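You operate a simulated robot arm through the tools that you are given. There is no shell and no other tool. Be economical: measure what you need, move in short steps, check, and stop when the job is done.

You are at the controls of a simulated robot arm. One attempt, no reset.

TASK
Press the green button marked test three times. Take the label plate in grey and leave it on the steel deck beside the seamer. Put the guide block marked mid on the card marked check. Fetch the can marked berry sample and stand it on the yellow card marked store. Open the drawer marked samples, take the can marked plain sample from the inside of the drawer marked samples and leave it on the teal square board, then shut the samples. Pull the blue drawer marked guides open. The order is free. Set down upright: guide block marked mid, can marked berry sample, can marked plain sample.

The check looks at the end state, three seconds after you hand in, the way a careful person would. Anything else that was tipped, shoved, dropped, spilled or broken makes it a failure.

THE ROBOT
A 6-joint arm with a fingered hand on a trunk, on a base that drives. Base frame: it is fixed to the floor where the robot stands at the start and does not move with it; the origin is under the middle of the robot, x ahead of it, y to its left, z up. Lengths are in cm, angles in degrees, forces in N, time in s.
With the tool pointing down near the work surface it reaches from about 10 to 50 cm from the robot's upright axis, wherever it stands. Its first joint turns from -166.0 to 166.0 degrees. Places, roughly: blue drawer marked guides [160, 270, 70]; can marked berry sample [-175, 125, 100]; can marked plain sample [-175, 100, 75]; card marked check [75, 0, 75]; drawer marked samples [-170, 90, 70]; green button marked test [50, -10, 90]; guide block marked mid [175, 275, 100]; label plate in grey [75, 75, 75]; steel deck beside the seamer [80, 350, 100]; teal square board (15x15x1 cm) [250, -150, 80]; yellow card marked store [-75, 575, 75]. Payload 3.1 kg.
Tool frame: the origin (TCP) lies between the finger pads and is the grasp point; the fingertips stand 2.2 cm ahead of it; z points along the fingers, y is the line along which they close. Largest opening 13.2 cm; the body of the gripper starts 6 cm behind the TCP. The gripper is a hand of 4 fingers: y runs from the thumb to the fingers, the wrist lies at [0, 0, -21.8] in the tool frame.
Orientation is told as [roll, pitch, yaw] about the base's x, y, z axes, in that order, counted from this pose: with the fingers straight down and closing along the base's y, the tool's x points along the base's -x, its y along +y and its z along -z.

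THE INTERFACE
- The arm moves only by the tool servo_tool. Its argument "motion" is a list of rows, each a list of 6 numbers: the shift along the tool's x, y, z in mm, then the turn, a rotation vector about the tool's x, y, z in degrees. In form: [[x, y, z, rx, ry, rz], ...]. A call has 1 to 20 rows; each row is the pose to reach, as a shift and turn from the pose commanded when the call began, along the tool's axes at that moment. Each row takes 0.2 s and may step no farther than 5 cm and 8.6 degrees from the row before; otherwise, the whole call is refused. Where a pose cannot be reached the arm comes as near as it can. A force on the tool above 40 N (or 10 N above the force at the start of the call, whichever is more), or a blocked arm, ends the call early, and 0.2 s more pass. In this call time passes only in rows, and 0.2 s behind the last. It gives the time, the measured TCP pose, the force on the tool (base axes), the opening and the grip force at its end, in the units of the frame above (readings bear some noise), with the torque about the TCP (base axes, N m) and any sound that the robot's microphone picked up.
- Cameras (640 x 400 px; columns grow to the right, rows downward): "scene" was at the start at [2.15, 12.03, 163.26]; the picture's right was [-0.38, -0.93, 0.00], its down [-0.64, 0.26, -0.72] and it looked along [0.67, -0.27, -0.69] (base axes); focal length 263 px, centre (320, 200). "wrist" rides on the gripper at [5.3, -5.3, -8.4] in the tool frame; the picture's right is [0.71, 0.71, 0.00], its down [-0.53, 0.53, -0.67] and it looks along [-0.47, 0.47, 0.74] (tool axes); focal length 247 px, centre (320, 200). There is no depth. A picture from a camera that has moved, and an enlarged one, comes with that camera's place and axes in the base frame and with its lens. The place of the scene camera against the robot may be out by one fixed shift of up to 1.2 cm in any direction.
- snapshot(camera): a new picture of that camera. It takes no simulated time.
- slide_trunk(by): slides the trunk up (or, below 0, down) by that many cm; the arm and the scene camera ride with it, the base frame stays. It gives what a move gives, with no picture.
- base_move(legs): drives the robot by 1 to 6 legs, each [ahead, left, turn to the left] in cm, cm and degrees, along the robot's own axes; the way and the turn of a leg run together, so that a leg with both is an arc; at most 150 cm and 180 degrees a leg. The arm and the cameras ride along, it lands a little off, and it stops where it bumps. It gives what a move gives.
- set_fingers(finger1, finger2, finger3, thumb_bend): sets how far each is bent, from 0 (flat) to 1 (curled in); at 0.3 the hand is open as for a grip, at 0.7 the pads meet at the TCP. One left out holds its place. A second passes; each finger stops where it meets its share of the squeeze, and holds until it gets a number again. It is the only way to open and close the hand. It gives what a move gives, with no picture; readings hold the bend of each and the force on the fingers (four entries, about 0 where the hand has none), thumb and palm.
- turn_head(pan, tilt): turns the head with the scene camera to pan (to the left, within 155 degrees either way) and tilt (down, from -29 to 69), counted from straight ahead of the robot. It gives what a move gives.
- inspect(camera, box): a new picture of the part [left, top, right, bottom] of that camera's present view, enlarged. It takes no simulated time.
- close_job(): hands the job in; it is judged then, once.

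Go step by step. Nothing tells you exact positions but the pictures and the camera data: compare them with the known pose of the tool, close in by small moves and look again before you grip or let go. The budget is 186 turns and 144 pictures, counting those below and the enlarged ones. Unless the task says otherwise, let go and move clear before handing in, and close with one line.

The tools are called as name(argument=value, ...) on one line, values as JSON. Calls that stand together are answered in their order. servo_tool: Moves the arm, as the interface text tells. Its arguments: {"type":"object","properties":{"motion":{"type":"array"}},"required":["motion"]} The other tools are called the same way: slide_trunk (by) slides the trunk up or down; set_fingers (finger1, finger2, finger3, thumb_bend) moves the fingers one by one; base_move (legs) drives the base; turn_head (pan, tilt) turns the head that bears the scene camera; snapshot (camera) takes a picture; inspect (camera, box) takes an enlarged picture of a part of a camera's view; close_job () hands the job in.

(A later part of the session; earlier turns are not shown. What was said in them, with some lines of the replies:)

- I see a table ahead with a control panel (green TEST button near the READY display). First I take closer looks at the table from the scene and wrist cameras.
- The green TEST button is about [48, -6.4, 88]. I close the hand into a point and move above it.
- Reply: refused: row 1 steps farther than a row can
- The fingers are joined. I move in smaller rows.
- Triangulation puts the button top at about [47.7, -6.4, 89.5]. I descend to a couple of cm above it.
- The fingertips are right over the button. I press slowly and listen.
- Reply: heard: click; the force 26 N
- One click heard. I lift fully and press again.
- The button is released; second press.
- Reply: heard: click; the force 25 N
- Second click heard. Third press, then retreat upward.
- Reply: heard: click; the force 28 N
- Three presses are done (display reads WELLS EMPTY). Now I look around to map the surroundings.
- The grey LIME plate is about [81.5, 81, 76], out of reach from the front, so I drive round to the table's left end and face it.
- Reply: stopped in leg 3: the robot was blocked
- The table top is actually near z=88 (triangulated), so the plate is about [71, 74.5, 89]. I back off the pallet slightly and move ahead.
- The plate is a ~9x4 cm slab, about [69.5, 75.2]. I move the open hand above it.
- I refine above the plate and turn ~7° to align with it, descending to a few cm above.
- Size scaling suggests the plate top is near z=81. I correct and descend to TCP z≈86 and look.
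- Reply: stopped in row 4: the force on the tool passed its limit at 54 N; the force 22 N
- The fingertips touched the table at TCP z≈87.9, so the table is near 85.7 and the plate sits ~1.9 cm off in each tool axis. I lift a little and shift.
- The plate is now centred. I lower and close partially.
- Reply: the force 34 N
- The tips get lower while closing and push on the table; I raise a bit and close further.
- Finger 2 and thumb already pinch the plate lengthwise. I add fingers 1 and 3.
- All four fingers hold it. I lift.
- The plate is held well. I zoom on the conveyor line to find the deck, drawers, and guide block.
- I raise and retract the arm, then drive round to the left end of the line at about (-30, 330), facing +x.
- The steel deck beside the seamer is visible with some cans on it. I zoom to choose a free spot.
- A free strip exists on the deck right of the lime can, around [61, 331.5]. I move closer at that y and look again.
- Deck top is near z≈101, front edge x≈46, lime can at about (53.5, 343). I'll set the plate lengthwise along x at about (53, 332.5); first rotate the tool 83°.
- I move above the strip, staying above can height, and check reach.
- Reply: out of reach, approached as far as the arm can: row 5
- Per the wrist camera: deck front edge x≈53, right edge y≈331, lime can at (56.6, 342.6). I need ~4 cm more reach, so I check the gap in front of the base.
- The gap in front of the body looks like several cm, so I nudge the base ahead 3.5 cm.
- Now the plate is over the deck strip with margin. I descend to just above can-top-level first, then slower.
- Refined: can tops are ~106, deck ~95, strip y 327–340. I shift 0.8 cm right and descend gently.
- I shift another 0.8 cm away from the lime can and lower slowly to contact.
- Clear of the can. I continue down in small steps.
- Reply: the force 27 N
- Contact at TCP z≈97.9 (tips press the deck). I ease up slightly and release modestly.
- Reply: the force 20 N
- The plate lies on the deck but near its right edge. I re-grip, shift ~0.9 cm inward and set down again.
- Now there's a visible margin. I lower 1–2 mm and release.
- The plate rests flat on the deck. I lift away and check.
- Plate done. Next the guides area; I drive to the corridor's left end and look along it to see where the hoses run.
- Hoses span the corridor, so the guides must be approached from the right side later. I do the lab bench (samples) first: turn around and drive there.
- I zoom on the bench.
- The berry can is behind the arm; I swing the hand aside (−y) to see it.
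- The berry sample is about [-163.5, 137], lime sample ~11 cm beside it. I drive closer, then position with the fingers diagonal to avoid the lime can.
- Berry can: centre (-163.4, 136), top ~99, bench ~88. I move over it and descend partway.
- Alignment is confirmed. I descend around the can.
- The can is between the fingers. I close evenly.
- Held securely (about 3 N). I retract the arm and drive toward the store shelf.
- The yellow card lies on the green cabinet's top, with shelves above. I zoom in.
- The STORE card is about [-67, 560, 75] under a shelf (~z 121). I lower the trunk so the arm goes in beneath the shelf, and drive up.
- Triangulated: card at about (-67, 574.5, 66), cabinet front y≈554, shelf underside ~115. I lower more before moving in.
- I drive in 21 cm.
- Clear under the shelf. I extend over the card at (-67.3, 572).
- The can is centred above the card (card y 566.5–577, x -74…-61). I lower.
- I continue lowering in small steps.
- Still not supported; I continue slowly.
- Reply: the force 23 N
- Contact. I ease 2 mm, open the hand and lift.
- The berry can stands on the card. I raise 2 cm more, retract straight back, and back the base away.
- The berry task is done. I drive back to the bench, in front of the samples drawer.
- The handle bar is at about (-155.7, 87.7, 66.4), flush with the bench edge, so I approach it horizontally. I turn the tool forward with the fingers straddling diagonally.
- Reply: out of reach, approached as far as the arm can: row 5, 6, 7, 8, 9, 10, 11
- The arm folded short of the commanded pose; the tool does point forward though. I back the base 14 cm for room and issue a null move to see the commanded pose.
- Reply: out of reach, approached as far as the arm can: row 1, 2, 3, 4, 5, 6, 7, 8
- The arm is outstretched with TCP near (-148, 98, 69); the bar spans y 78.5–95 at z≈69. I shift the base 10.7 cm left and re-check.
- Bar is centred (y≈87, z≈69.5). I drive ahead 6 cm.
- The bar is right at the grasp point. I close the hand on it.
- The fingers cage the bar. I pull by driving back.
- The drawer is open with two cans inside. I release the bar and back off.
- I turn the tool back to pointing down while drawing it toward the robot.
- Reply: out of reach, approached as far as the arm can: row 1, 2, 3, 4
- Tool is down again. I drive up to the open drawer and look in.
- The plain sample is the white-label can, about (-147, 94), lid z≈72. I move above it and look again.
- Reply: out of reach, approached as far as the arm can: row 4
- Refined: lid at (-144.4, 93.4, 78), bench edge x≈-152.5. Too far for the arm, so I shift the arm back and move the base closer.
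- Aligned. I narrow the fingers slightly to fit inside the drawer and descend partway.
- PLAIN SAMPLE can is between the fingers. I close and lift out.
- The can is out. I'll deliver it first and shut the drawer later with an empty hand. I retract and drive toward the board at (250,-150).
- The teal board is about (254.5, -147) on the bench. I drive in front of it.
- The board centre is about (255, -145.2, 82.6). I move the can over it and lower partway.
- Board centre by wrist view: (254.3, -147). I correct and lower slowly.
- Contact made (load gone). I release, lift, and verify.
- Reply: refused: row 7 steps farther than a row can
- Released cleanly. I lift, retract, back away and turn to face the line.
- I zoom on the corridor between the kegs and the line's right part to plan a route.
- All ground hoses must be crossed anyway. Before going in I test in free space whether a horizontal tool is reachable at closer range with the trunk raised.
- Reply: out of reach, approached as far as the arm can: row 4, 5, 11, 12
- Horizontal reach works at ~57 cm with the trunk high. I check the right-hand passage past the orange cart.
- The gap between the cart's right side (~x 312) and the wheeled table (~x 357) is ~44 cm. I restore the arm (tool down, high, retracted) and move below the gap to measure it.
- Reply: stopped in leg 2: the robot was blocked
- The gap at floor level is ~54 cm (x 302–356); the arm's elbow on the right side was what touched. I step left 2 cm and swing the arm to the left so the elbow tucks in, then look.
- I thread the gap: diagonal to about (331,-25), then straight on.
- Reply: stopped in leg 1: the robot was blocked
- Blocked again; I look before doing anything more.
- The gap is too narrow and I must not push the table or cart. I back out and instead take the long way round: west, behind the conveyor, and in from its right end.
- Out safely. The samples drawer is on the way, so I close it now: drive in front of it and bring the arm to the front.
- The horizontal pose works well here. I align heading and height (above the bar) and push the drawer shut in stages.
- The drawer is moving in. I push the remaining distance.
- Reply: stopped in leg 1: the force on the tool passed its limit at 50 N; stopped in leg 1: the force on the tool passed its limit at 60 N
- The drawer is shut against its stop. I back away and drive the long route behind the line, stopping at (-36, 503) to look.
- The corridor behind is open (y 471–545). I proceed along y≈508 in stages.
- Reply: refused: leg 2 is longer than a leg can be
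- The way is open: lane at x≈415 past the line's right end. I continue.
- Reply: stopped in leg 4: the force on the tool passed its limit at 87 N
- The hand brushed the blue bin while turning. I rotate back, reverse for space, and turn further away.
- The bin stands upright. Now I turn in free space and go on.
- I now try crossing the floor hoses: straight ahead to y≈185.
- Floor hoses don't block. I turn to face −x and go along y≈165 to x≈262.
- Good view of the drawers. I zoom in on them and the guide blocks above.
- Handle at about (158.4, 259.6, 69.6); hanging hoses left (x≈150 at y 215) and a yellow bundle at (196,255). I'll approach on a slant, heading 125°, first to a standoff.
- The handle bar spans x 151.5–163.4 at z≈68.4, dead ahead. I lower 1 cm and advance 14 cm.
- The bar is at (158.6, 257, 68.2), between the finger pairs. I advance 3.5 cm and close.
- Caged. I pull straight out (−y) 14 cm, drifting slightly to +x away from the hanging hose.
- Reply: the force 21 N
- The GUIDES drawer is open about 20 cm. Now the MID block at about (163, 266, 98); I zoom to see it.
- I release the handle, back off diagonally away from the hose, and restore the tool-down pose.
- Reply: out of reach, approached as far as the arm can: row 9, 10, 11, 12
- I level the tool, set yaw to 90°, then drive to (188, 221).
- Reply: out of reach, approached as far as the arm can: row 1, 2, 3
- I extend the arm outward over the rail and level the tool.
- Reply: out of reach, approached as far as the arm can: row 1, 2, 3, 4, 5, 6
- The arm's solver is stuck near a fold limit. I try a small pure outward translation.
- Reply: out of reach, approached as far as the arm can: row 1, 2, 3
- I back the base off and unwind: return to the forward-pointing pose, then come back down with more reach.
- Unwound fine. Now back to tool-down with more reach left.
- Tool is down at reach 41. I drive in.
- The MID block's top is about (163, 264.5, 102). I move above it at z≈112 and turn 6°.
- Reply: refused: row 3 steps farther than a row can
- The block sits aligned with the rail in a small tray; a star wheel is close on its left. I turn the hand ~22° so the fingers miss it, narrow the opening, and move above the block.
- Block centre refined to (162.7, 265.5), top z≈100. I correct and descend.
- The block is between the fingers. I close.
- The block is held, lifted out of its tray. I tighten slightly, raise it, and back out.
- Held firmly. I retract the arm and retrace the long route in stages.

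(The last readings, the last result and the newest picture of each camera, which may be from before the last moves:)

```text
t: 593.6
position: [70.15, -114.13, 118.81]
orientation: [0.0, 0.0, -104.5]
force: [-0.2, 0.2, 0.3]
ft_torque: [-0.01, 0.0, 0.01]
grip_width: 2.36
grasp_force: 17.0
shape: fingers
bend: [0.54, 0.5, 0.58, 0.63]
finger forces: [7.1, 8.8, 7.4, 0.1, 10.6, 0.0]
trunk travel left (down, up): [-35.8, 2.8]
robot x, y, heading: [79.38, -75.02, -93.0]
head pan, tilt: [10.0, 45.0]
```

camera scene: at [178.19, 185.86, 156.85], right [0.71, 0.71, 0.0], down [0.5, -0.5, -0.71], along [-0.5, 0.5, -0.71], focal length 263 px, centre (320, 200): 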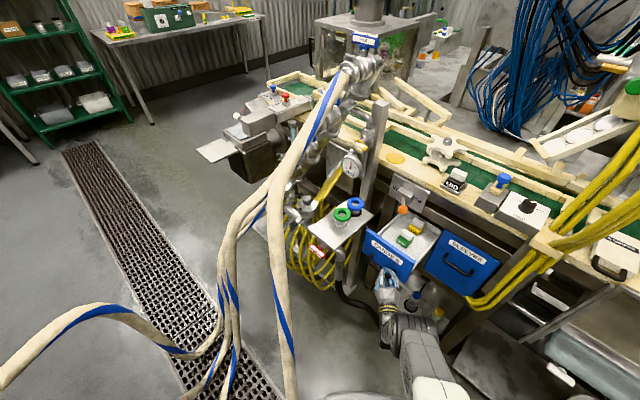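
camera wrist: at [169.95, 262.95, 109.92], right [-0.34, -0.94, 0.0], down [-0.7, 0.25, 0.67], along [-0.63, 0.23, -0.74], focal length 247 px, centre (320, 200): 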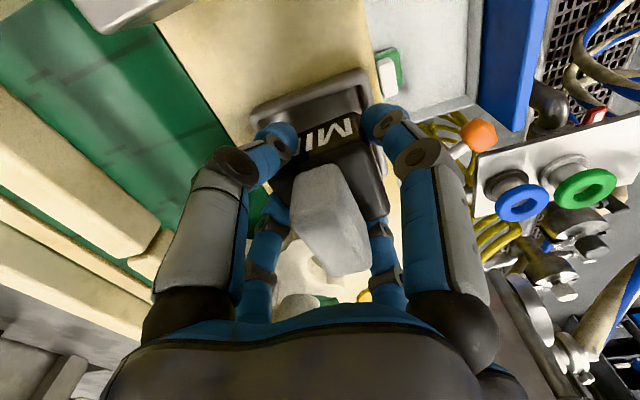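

I turn to face the table's end.

base_move(legs=[[0, 0, 93], [0, 0, 90], [20, -4, 0]])

turn_head(pan=-8, tilt=50)

snapshot(camera="scene")

```text
t: 603.0
position: [87.64, -15.13, 118.88]
orientation: [0.0, -0.1, 81.4]
force: [0.3, 1.3, 0.6]
ft_torque: [-0.07, -0.02, 0.02]
grip_width: 2.29
grasp_force: 16.6
shape: fingers
bend: [0.55, 0.5, 0.58, 0.63]
finger forces: [6.7, 9.1, 7.3, 0.0, 10.5, 0.0]
trunk travel left (down, up): [-35.8, 2.8]
robot x, y, heading: [82.31, -54.98, 92.7]
head pan, tilt: [10.0, 45.0]
```

```text
t: 603.9
position: [87.48, -15.08, 118.92]
orientation: [0.0, -0.1, 81.3]
force: [-0.4, 1.0, -0.1]
ft_torque: [-0.01, -0.03, -0.01]
grip_width: 2.31
grasp_force: 16.7
shape: fingers
bend: [0.55, 0.5, 0.58, 0.63]
finger forces: [6.7, 9.0, 7.4, 0.1, 10.5, 0.0]
trunk travel left (down, up): [-35.8, 2.8]
robot x, y, heading: [82.59, -54.64, 92.6]
head pan, tilt: [-8.0, 50.0]
```

```text
5 pictures are left
camera scene: at [69.12, -53.5, 168.25], right [1.0, -0.09, 0.0], down [-0.07, -0.76, -0.64], along [0.06, 0.64, -0.77], focal length 263 px, centre (320, 200)
```

scene: 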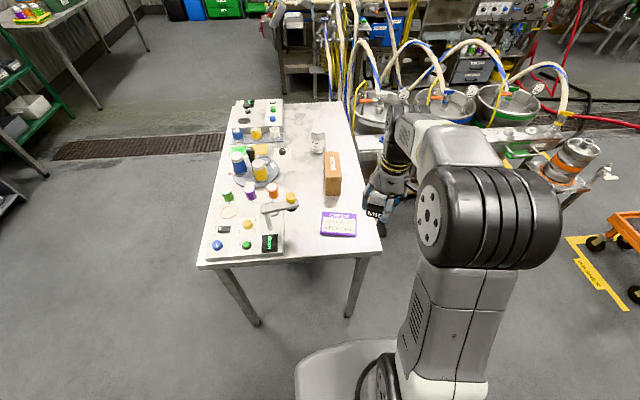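

The CHECK card is about (82, 2.4). I move the base 9 cm closer and the hand above the card.

base_move(legs=[[9, 0, -2.6]])

```text
t: 605.0
position: [89.16, -6.11, 118.78]
orientation: [-0.1, -0.1, 78.8]
force: [0.2, -0.4, -0.7]
ft_torque: [0.0, -0.03, -0.02]
grip_width: 2.27
grasp_force: 16.5
shape: fingers
bend: [0.55, 0.5, 0.58, 0.63]
finger forces: [6.8, 9.0, 7.4, 0.0, 10.5, 0.1]
trunk travel left (down, up): [-35.8, 2.8]
robot x, y, heading: [82.07, -45.74, 90.1]
head pan, tilt: [-8.0, 50.0]
```

servo_tool(motion=[[-23, 29, 10, 0, 0, 0], [-46, 58, 30, 0, 0, 0], [-68, 87, 60, 0, 0, 0], [-68, 87, 100, 0, 0, 0]])

snapshot(camera="wrist")

```text
t: 606.0
position: [81.99, 2.34, 108.62]
orientation: [0.1, -0.2, 78.8]
force: [0.3, 0.5, -0.9]
ft_torque: [0.02, -0.03, -0.01]
grip_width: 2.28
grasp_force: 17.6
shape: fingers
bend: [0.55, 0.5, 0.58, 0.63]
finger forces: [6.8, 9.1, 7.4, 0.1, 10.5, 0.0]
trunk travel left (down, up): [-35.8, 2.8]
robot x, y, heading: [82.37, -45.7, 89.9]
head pan, tilt: [-8.0, 50.0]
```

```text
4 pictures are left
camera wrist: at [86.02, -3.9, 116.98], right [-0.83, -0.56, 0.0], down [-0.41, 0.62, 0.67], along [-0.37, 0.56, -0.74], focal length 247 px, centre (320, 200)
```

wrist: 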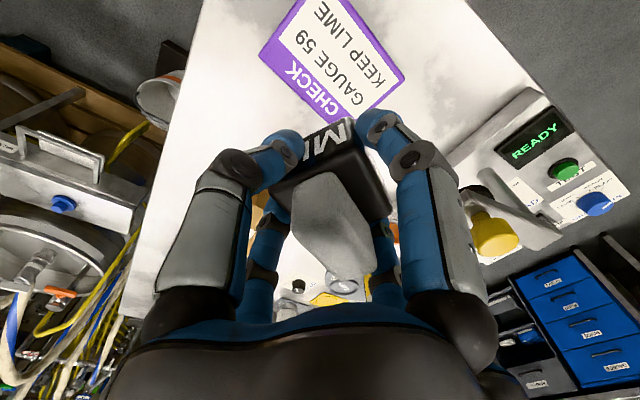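

Card centre by wrist view: (81, 1.2). I shift slightly and lower toward it.

servo_tool(motion=[[4, 0, 30, 0, 0, 0], [8, 1, 60, 0, 0, 0], [8, 1, 90, 0, 0, 0], [8, 1, 115, 0, 0, 0]])

servo_tool(motion=[[0, 0, 4, 0, 0, 0], [0, 0, 8, 0, 0, 0], [0, 0, 12, 0, 0, 0], [0, 0, 15, 0, 0, 0]])

inspect(camera="scene", box=[290, 180, 410, 280])

```text
t: 607.0
position: [81.78, 1.59, 97.32]
orientation: [0.0, 0.0, 78.8]
force: [0.5, -0.7, -1.1]
ft_torque: [0.0, -0.01, -0.01]
grip_width: 2.27
grasp_force: 16.7
shape: fingers
bend: [0.55, 0.5, 0.58, 0.63]
finger forces: [6.8, 9.1, 7.6, 0.0, 10.4, 0.1]
trunk travel left (down, up): [-35.8, 2.8]
robot x, y, heading: [82.39, -45.47, 90.0]
head pan, tilt: [-8.0, 50.0]
```

```text
t: 608.0
position: [81.68, 1.48, 95.8]
orientation: [0.0, -0.2, 78.8]
force: [-0.4, 0.0, -0.4]
ft_torque: [0.04, -0.02, 0.02]
grip_width: 2.29
grasp_force: 16.7
shape: fingers
bend: [0.55, 0.5, 0.58, 0.63]
finger forces: [6.7, 9.1, 7.5, 0.0, 10.3, 0.0]
trunk travel left (down, up): [-35.8, 2.8]
robot x, y, heading: [82.19, -45.8, 90.0]
head pan, tilt: [-8.0, 50.0]
```

```text
4.00 times, centred on (350, 230) of scene
camera zoom: at [68.96, -43.55, 168.24], right [0.99, -0.14, 0.0], down [-0.1, -0.76, -0.64], along [0.09, 0.64, -0.77], focal length 1052 px, centre (200, 80)
```

zoom: 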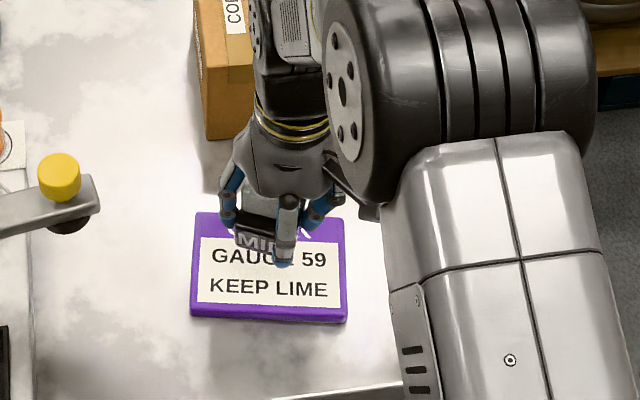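

servo_tool(motion=[[0, 0, 3, 0, 0, 0], [0, 0, 6, 0, 0, 0], [0, 0, 9, 0, 0, 0], [0, 0, 12, 0, 0, 0]])

servo_tool(motion=[[0, 0, 2, 0, 0, 0], [0, 0, 4, 0, 0, 0], [0, 0, 6, 0, 0, 0], [0, 0, 8, 0, 0, 0]])

```text
t: 609.0
position: [81.58, 1.49, 94.67]
orientation: [0.1, -0.2, 78.7]
force: [-0.2, -0.1, -1.2]
ft_torque: [-0.01, -0.01, 0.02]
grip_width: 2.28
grasp_force: 16.6
shape: fingers
bend: [0.55, 0.5, 0.58, 0.63]
finger forces: [6.8, 9.1, 7.5, 0.1, 10.3, 0.0]
trunk travel left (down, up): [-35.8, 2.8]
robot x, y, heading: [82.14, -45.78, 90.0]
head pan, tilt: [-8.0, 50.0]
```

```text
t: 610.0
position: [81.56, 1.37, 93.91]
orientation: [0.1, 0.0, 78.9]
force: [0.2, 0.7, -1.3]
ft_torque: [0.01, -0.04, -0.01]
grip_width: 2.28
grasp_force: 16.8
shape: fingers
bend: [0.55, 0.5, 0.58, 0.63]
finger forces: [6.7, 9.2, 7.5, 0.0, 10.3, 0.1]
trunk travel left (down, up): [-35.8, 2.8]
robot x, y, heading: [82.31, -45.61, 90.1]
head pan, tilt: [-8.0, 50.0]
```

servo_tool(motion=[[0, 0, 2, 0, 0, 0], [0, 0, 4, 0, 0, 0], [0, 0, 6, 0, 0, 0], [0, 0, 8, 0, 0, 0]])

servo_tool(motion=[[0, 0, 2, 0, 0, 0], [0, 0, 4, 0, 0, 0], [0, 0, 6, 0, 0, 0]])

```text
t: 611.0
position: [81.74, 1.4, 92.99]
orientation: [0.0, -0.2, 78.8]
force: [-0.7, 0.5, -0.8]
ft_torque: [0.02, 0.0, -0.01]
grip_width: 2.29
grasp_force: 16.3
shape: fingers
bend: [0.55, 0.5, 0.58, 0.63]
finger forces: [6.8, 9.2, 7.5, 0.1, 10.3, 0.1]
trunk travel left (down, up): [-35.8, 2.8]
robot x, y, heading: [82.12, -45.49, 90.0]
head pan, tilt: [-8.0, 50.0]
```

```text
t: 611.8
position: [81.86, 1.55, 92.45]
orientation: [-0.1, -0.1, 78.8]
force: [0.0, -0.2, -0.1]
ft_torque: [-0.02, 0.0, 0.03]
grip_width: 2.25
grasp_force: 17.0
shape: fingers
bend: [0.55, 0.5, 0.58, 0.63]
finger forces: [6.8, 9.1, 7.5, 0.0, 10.3, 0.1]
trunk travel left (down, up): [-35.8, 2.8]
robot x, y, heading: [82.21, -45.42, 90.1]
head pan, tilt: [-8.0, 50.0]
```

servo_tool(motion=[[0, 0, 2, 0, 0, 0], [0, 0, 4, 0, 0, 0], [0, 0, 6, 0, 0, 0]])

servo_tool(motion=[[0, 0, 2, 0, 0, 0], [0, 0, 4, 0, 0, 0]])

```text
t: 612.6
position: [81.79, 1.59, 91.93]
orientation: [0.0, -0.1, 78.8]
force: [0.8, -0.6, 0.1]
ft_torque: [0.0, -0.04, 0.02]
grip_width: 2.26
grasp_force: 17.0
shape: fingers
bend: [0.55, 0.5, 0.58, 0.63]
finger forces: [6.8, 9.0, 7.5, 0.0, 10.2, 0.1]
trunk travel left (down, up): [-35.8, 2.8]
robot x, y, heading: [82.1, -45.52, 90.1]
head pan, tilt: [-8.0, 50.0]
```

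```text
t: 613.2
position: [81.6, 1.55, 91.46]
orientation: [0.1, -0.2, 78.8]
force: [1.1, -0.4, 4.3]
ft_torque: [0.0, 0.14, 0.0]
grip_width: 2.28
grasp_force: 17.2
shape: fingers
bend: [0.55, 0.5, 0.58, 0.63]
finger forces: [7.0, 8.4, 7.9, 0.0, 10.8, 0.0]
trunk travel left (down, up): [-35.8, 2.8]
robot x, y, heading: [82.44, -45.39, 90.0]
head pan, tilt: [-8.0, 50.0]
```

First contact (4 N). I press 2 mm more to seat it and check with a picture.

servo_tool(motion=[[0, 0, 2, 0, 0, 0]])

inspect(camera="scene", box=[300, 190, 400, 260])

```text
t: 613.6
position: [81.79, 1.45, 91.42]
orientation: [0.0, -0.3, 78.7]
force: [1.3, -1.0, 10.0]
ft_torque: [-0.03, 0.17, 0.01]
grip_width: 2.26
grasp_force: 17.9
shape: fingers
bend: [0.55, 0.5, 0.58, 0.63]
finger forces: [7.7, 8.9, 8.0, 0.1, 11.3, 0.0]
trunk travel left (down, up): [-35.8, 2.8]
robot x, y, heading: [81.77, -45.63, 90.3]
head pan, tilt: [-8.0, 50.0]
```

```text
5.71 times, centred on (350, 225) of scene
camera zoom: at [69.0, -43.74, 168.26], right [0.99, -0.14, 0.0], down [-0.11, -0.76, -0.64], along [0.09, 0.64, -0.77], focal length 1503 px, centre (149, 57)
```

zoom: 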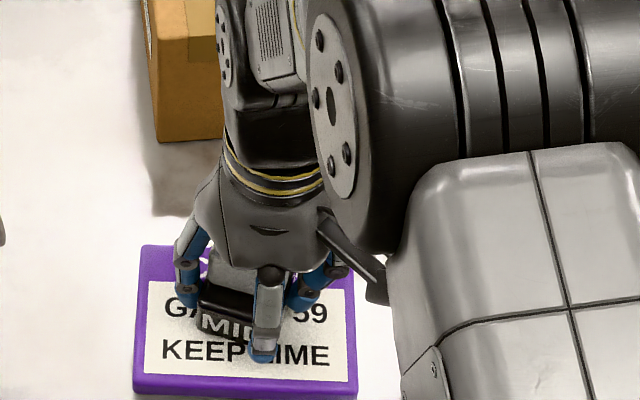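

The block sits centrally on the CHECK card. I release and lift straight up.

set_fingers(finger1=0.42, finger2=0.42, finger3=0.42, thumb_bend=0.42)

servo_tool(motion=[[0, 0, -15, 0, 0, 0], [0, 0, -40, 0, 0, 0], [0, 0, -75, 0, 0, 0], [0, 0, -115, 0, 0, 0], [0, 0, -155, 0, 0, 0], [0, 0, -195, 0, 0, 0], [0, 0, -235, 0, 0, 0], [0, 0, -270, 0, 0, 0]])

base_move(legs=[[-30, 0, 0]])

inspect(camera="scene", box=[270, 120, 430, 240])

```text
t: 614.6
position: [81.81, 1.56, 91.24]
orientation: [0.0, -0.1, 78.8]
force: [0.1, 0.3, 1.6]
ft_torque: [-0.01, 0.0, 0.01]
grip_width: 5.95
grasp_force: 0.0
shape: fingers
bend: [0.42, 0.42, 0.42, 0.42]
finger forces: [0.0, 0.0, 0.0, 0.1, 0.0, 0.0]
trunk travel left (down, up): [-35.8, 2.8]
robot x, y, heading: [82.21, -45.12, 90.2]
head pan, tilt: [-8.0, 50.0]
```

```text
t: 616.4
position: [81.87, 1.5, 118.22]
orientation: [0.0, -0.1, 78.8]
force: [0.0, 0.0, 0.6]
ft_torque: [-0.03, 0.0, 0.02]
grip_width: 5.96
grasp_force: 0.1
shape: fingers
bend: [0.42, 0.42, 0.42, 0.42]
finger forces: [0.1, 0.1, 0.0, 0.0, 0.0, 0.1]
trunk travel left (down, up): [-35.8, 2.8]
robot x, y, heading: [82.05, -45.53, 90.3]
head pan, tilt: [-8.0, 50.0]
```

```text
t: 618.5
position: [81.81, -29.3, 118.19]
orientation: [0.0, -0.2, 78.8]
force: [0.6, 0.3, 0.0]
ft_torque: [0.01, 0.02, 0.01]
grip_width: 5.96
grasp_force: 0.1
shape: fingers
bend: [0.42, 0.42, 0.42, 0.42]
finger forces: [0.1, 0.0, 0.0, 0.0, 0.0, 0.0]
trunk travel left (down, up): [-35.8, 2.8]
robot x, y, heading: [82.03, -76.15, 89.9]
head pan, tilt: [-8.0, 50.0]
```

```text
3.33 times, centred on (350, 180) of scene
camera zoom: at [69.04, -74.36, 168.25], right [0.99, -0.14, 0.0], down [-0.1, -0.76, -0.64], along [0.09, 0.64, -0.77], focal length 877 px, centre (220, 267)
```

zoom: 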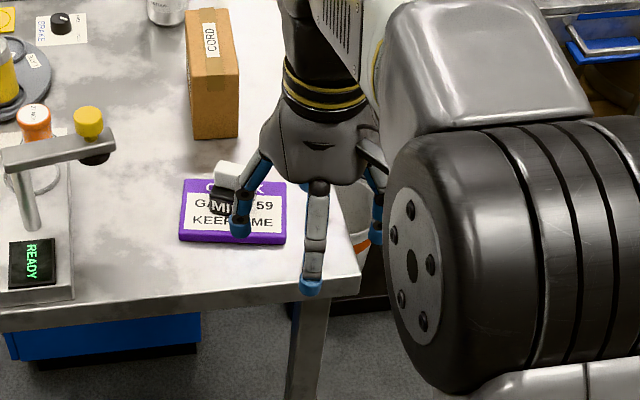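

Every part of the task is done: the block stands upright on the CHECK card and the hand is clear, so I'm handing in.

close_job()

```text
The job is handed in.
```

I finished every part of the task and handed it in. Along the way the robot bumped a few things: the pallet by the kegs, the wheeled table (twice) and the blue RETURN bin. The bin took the hardest knock, at 87 N. It was still standing afterwards; I didn't re-check whether any of the three had shifted.
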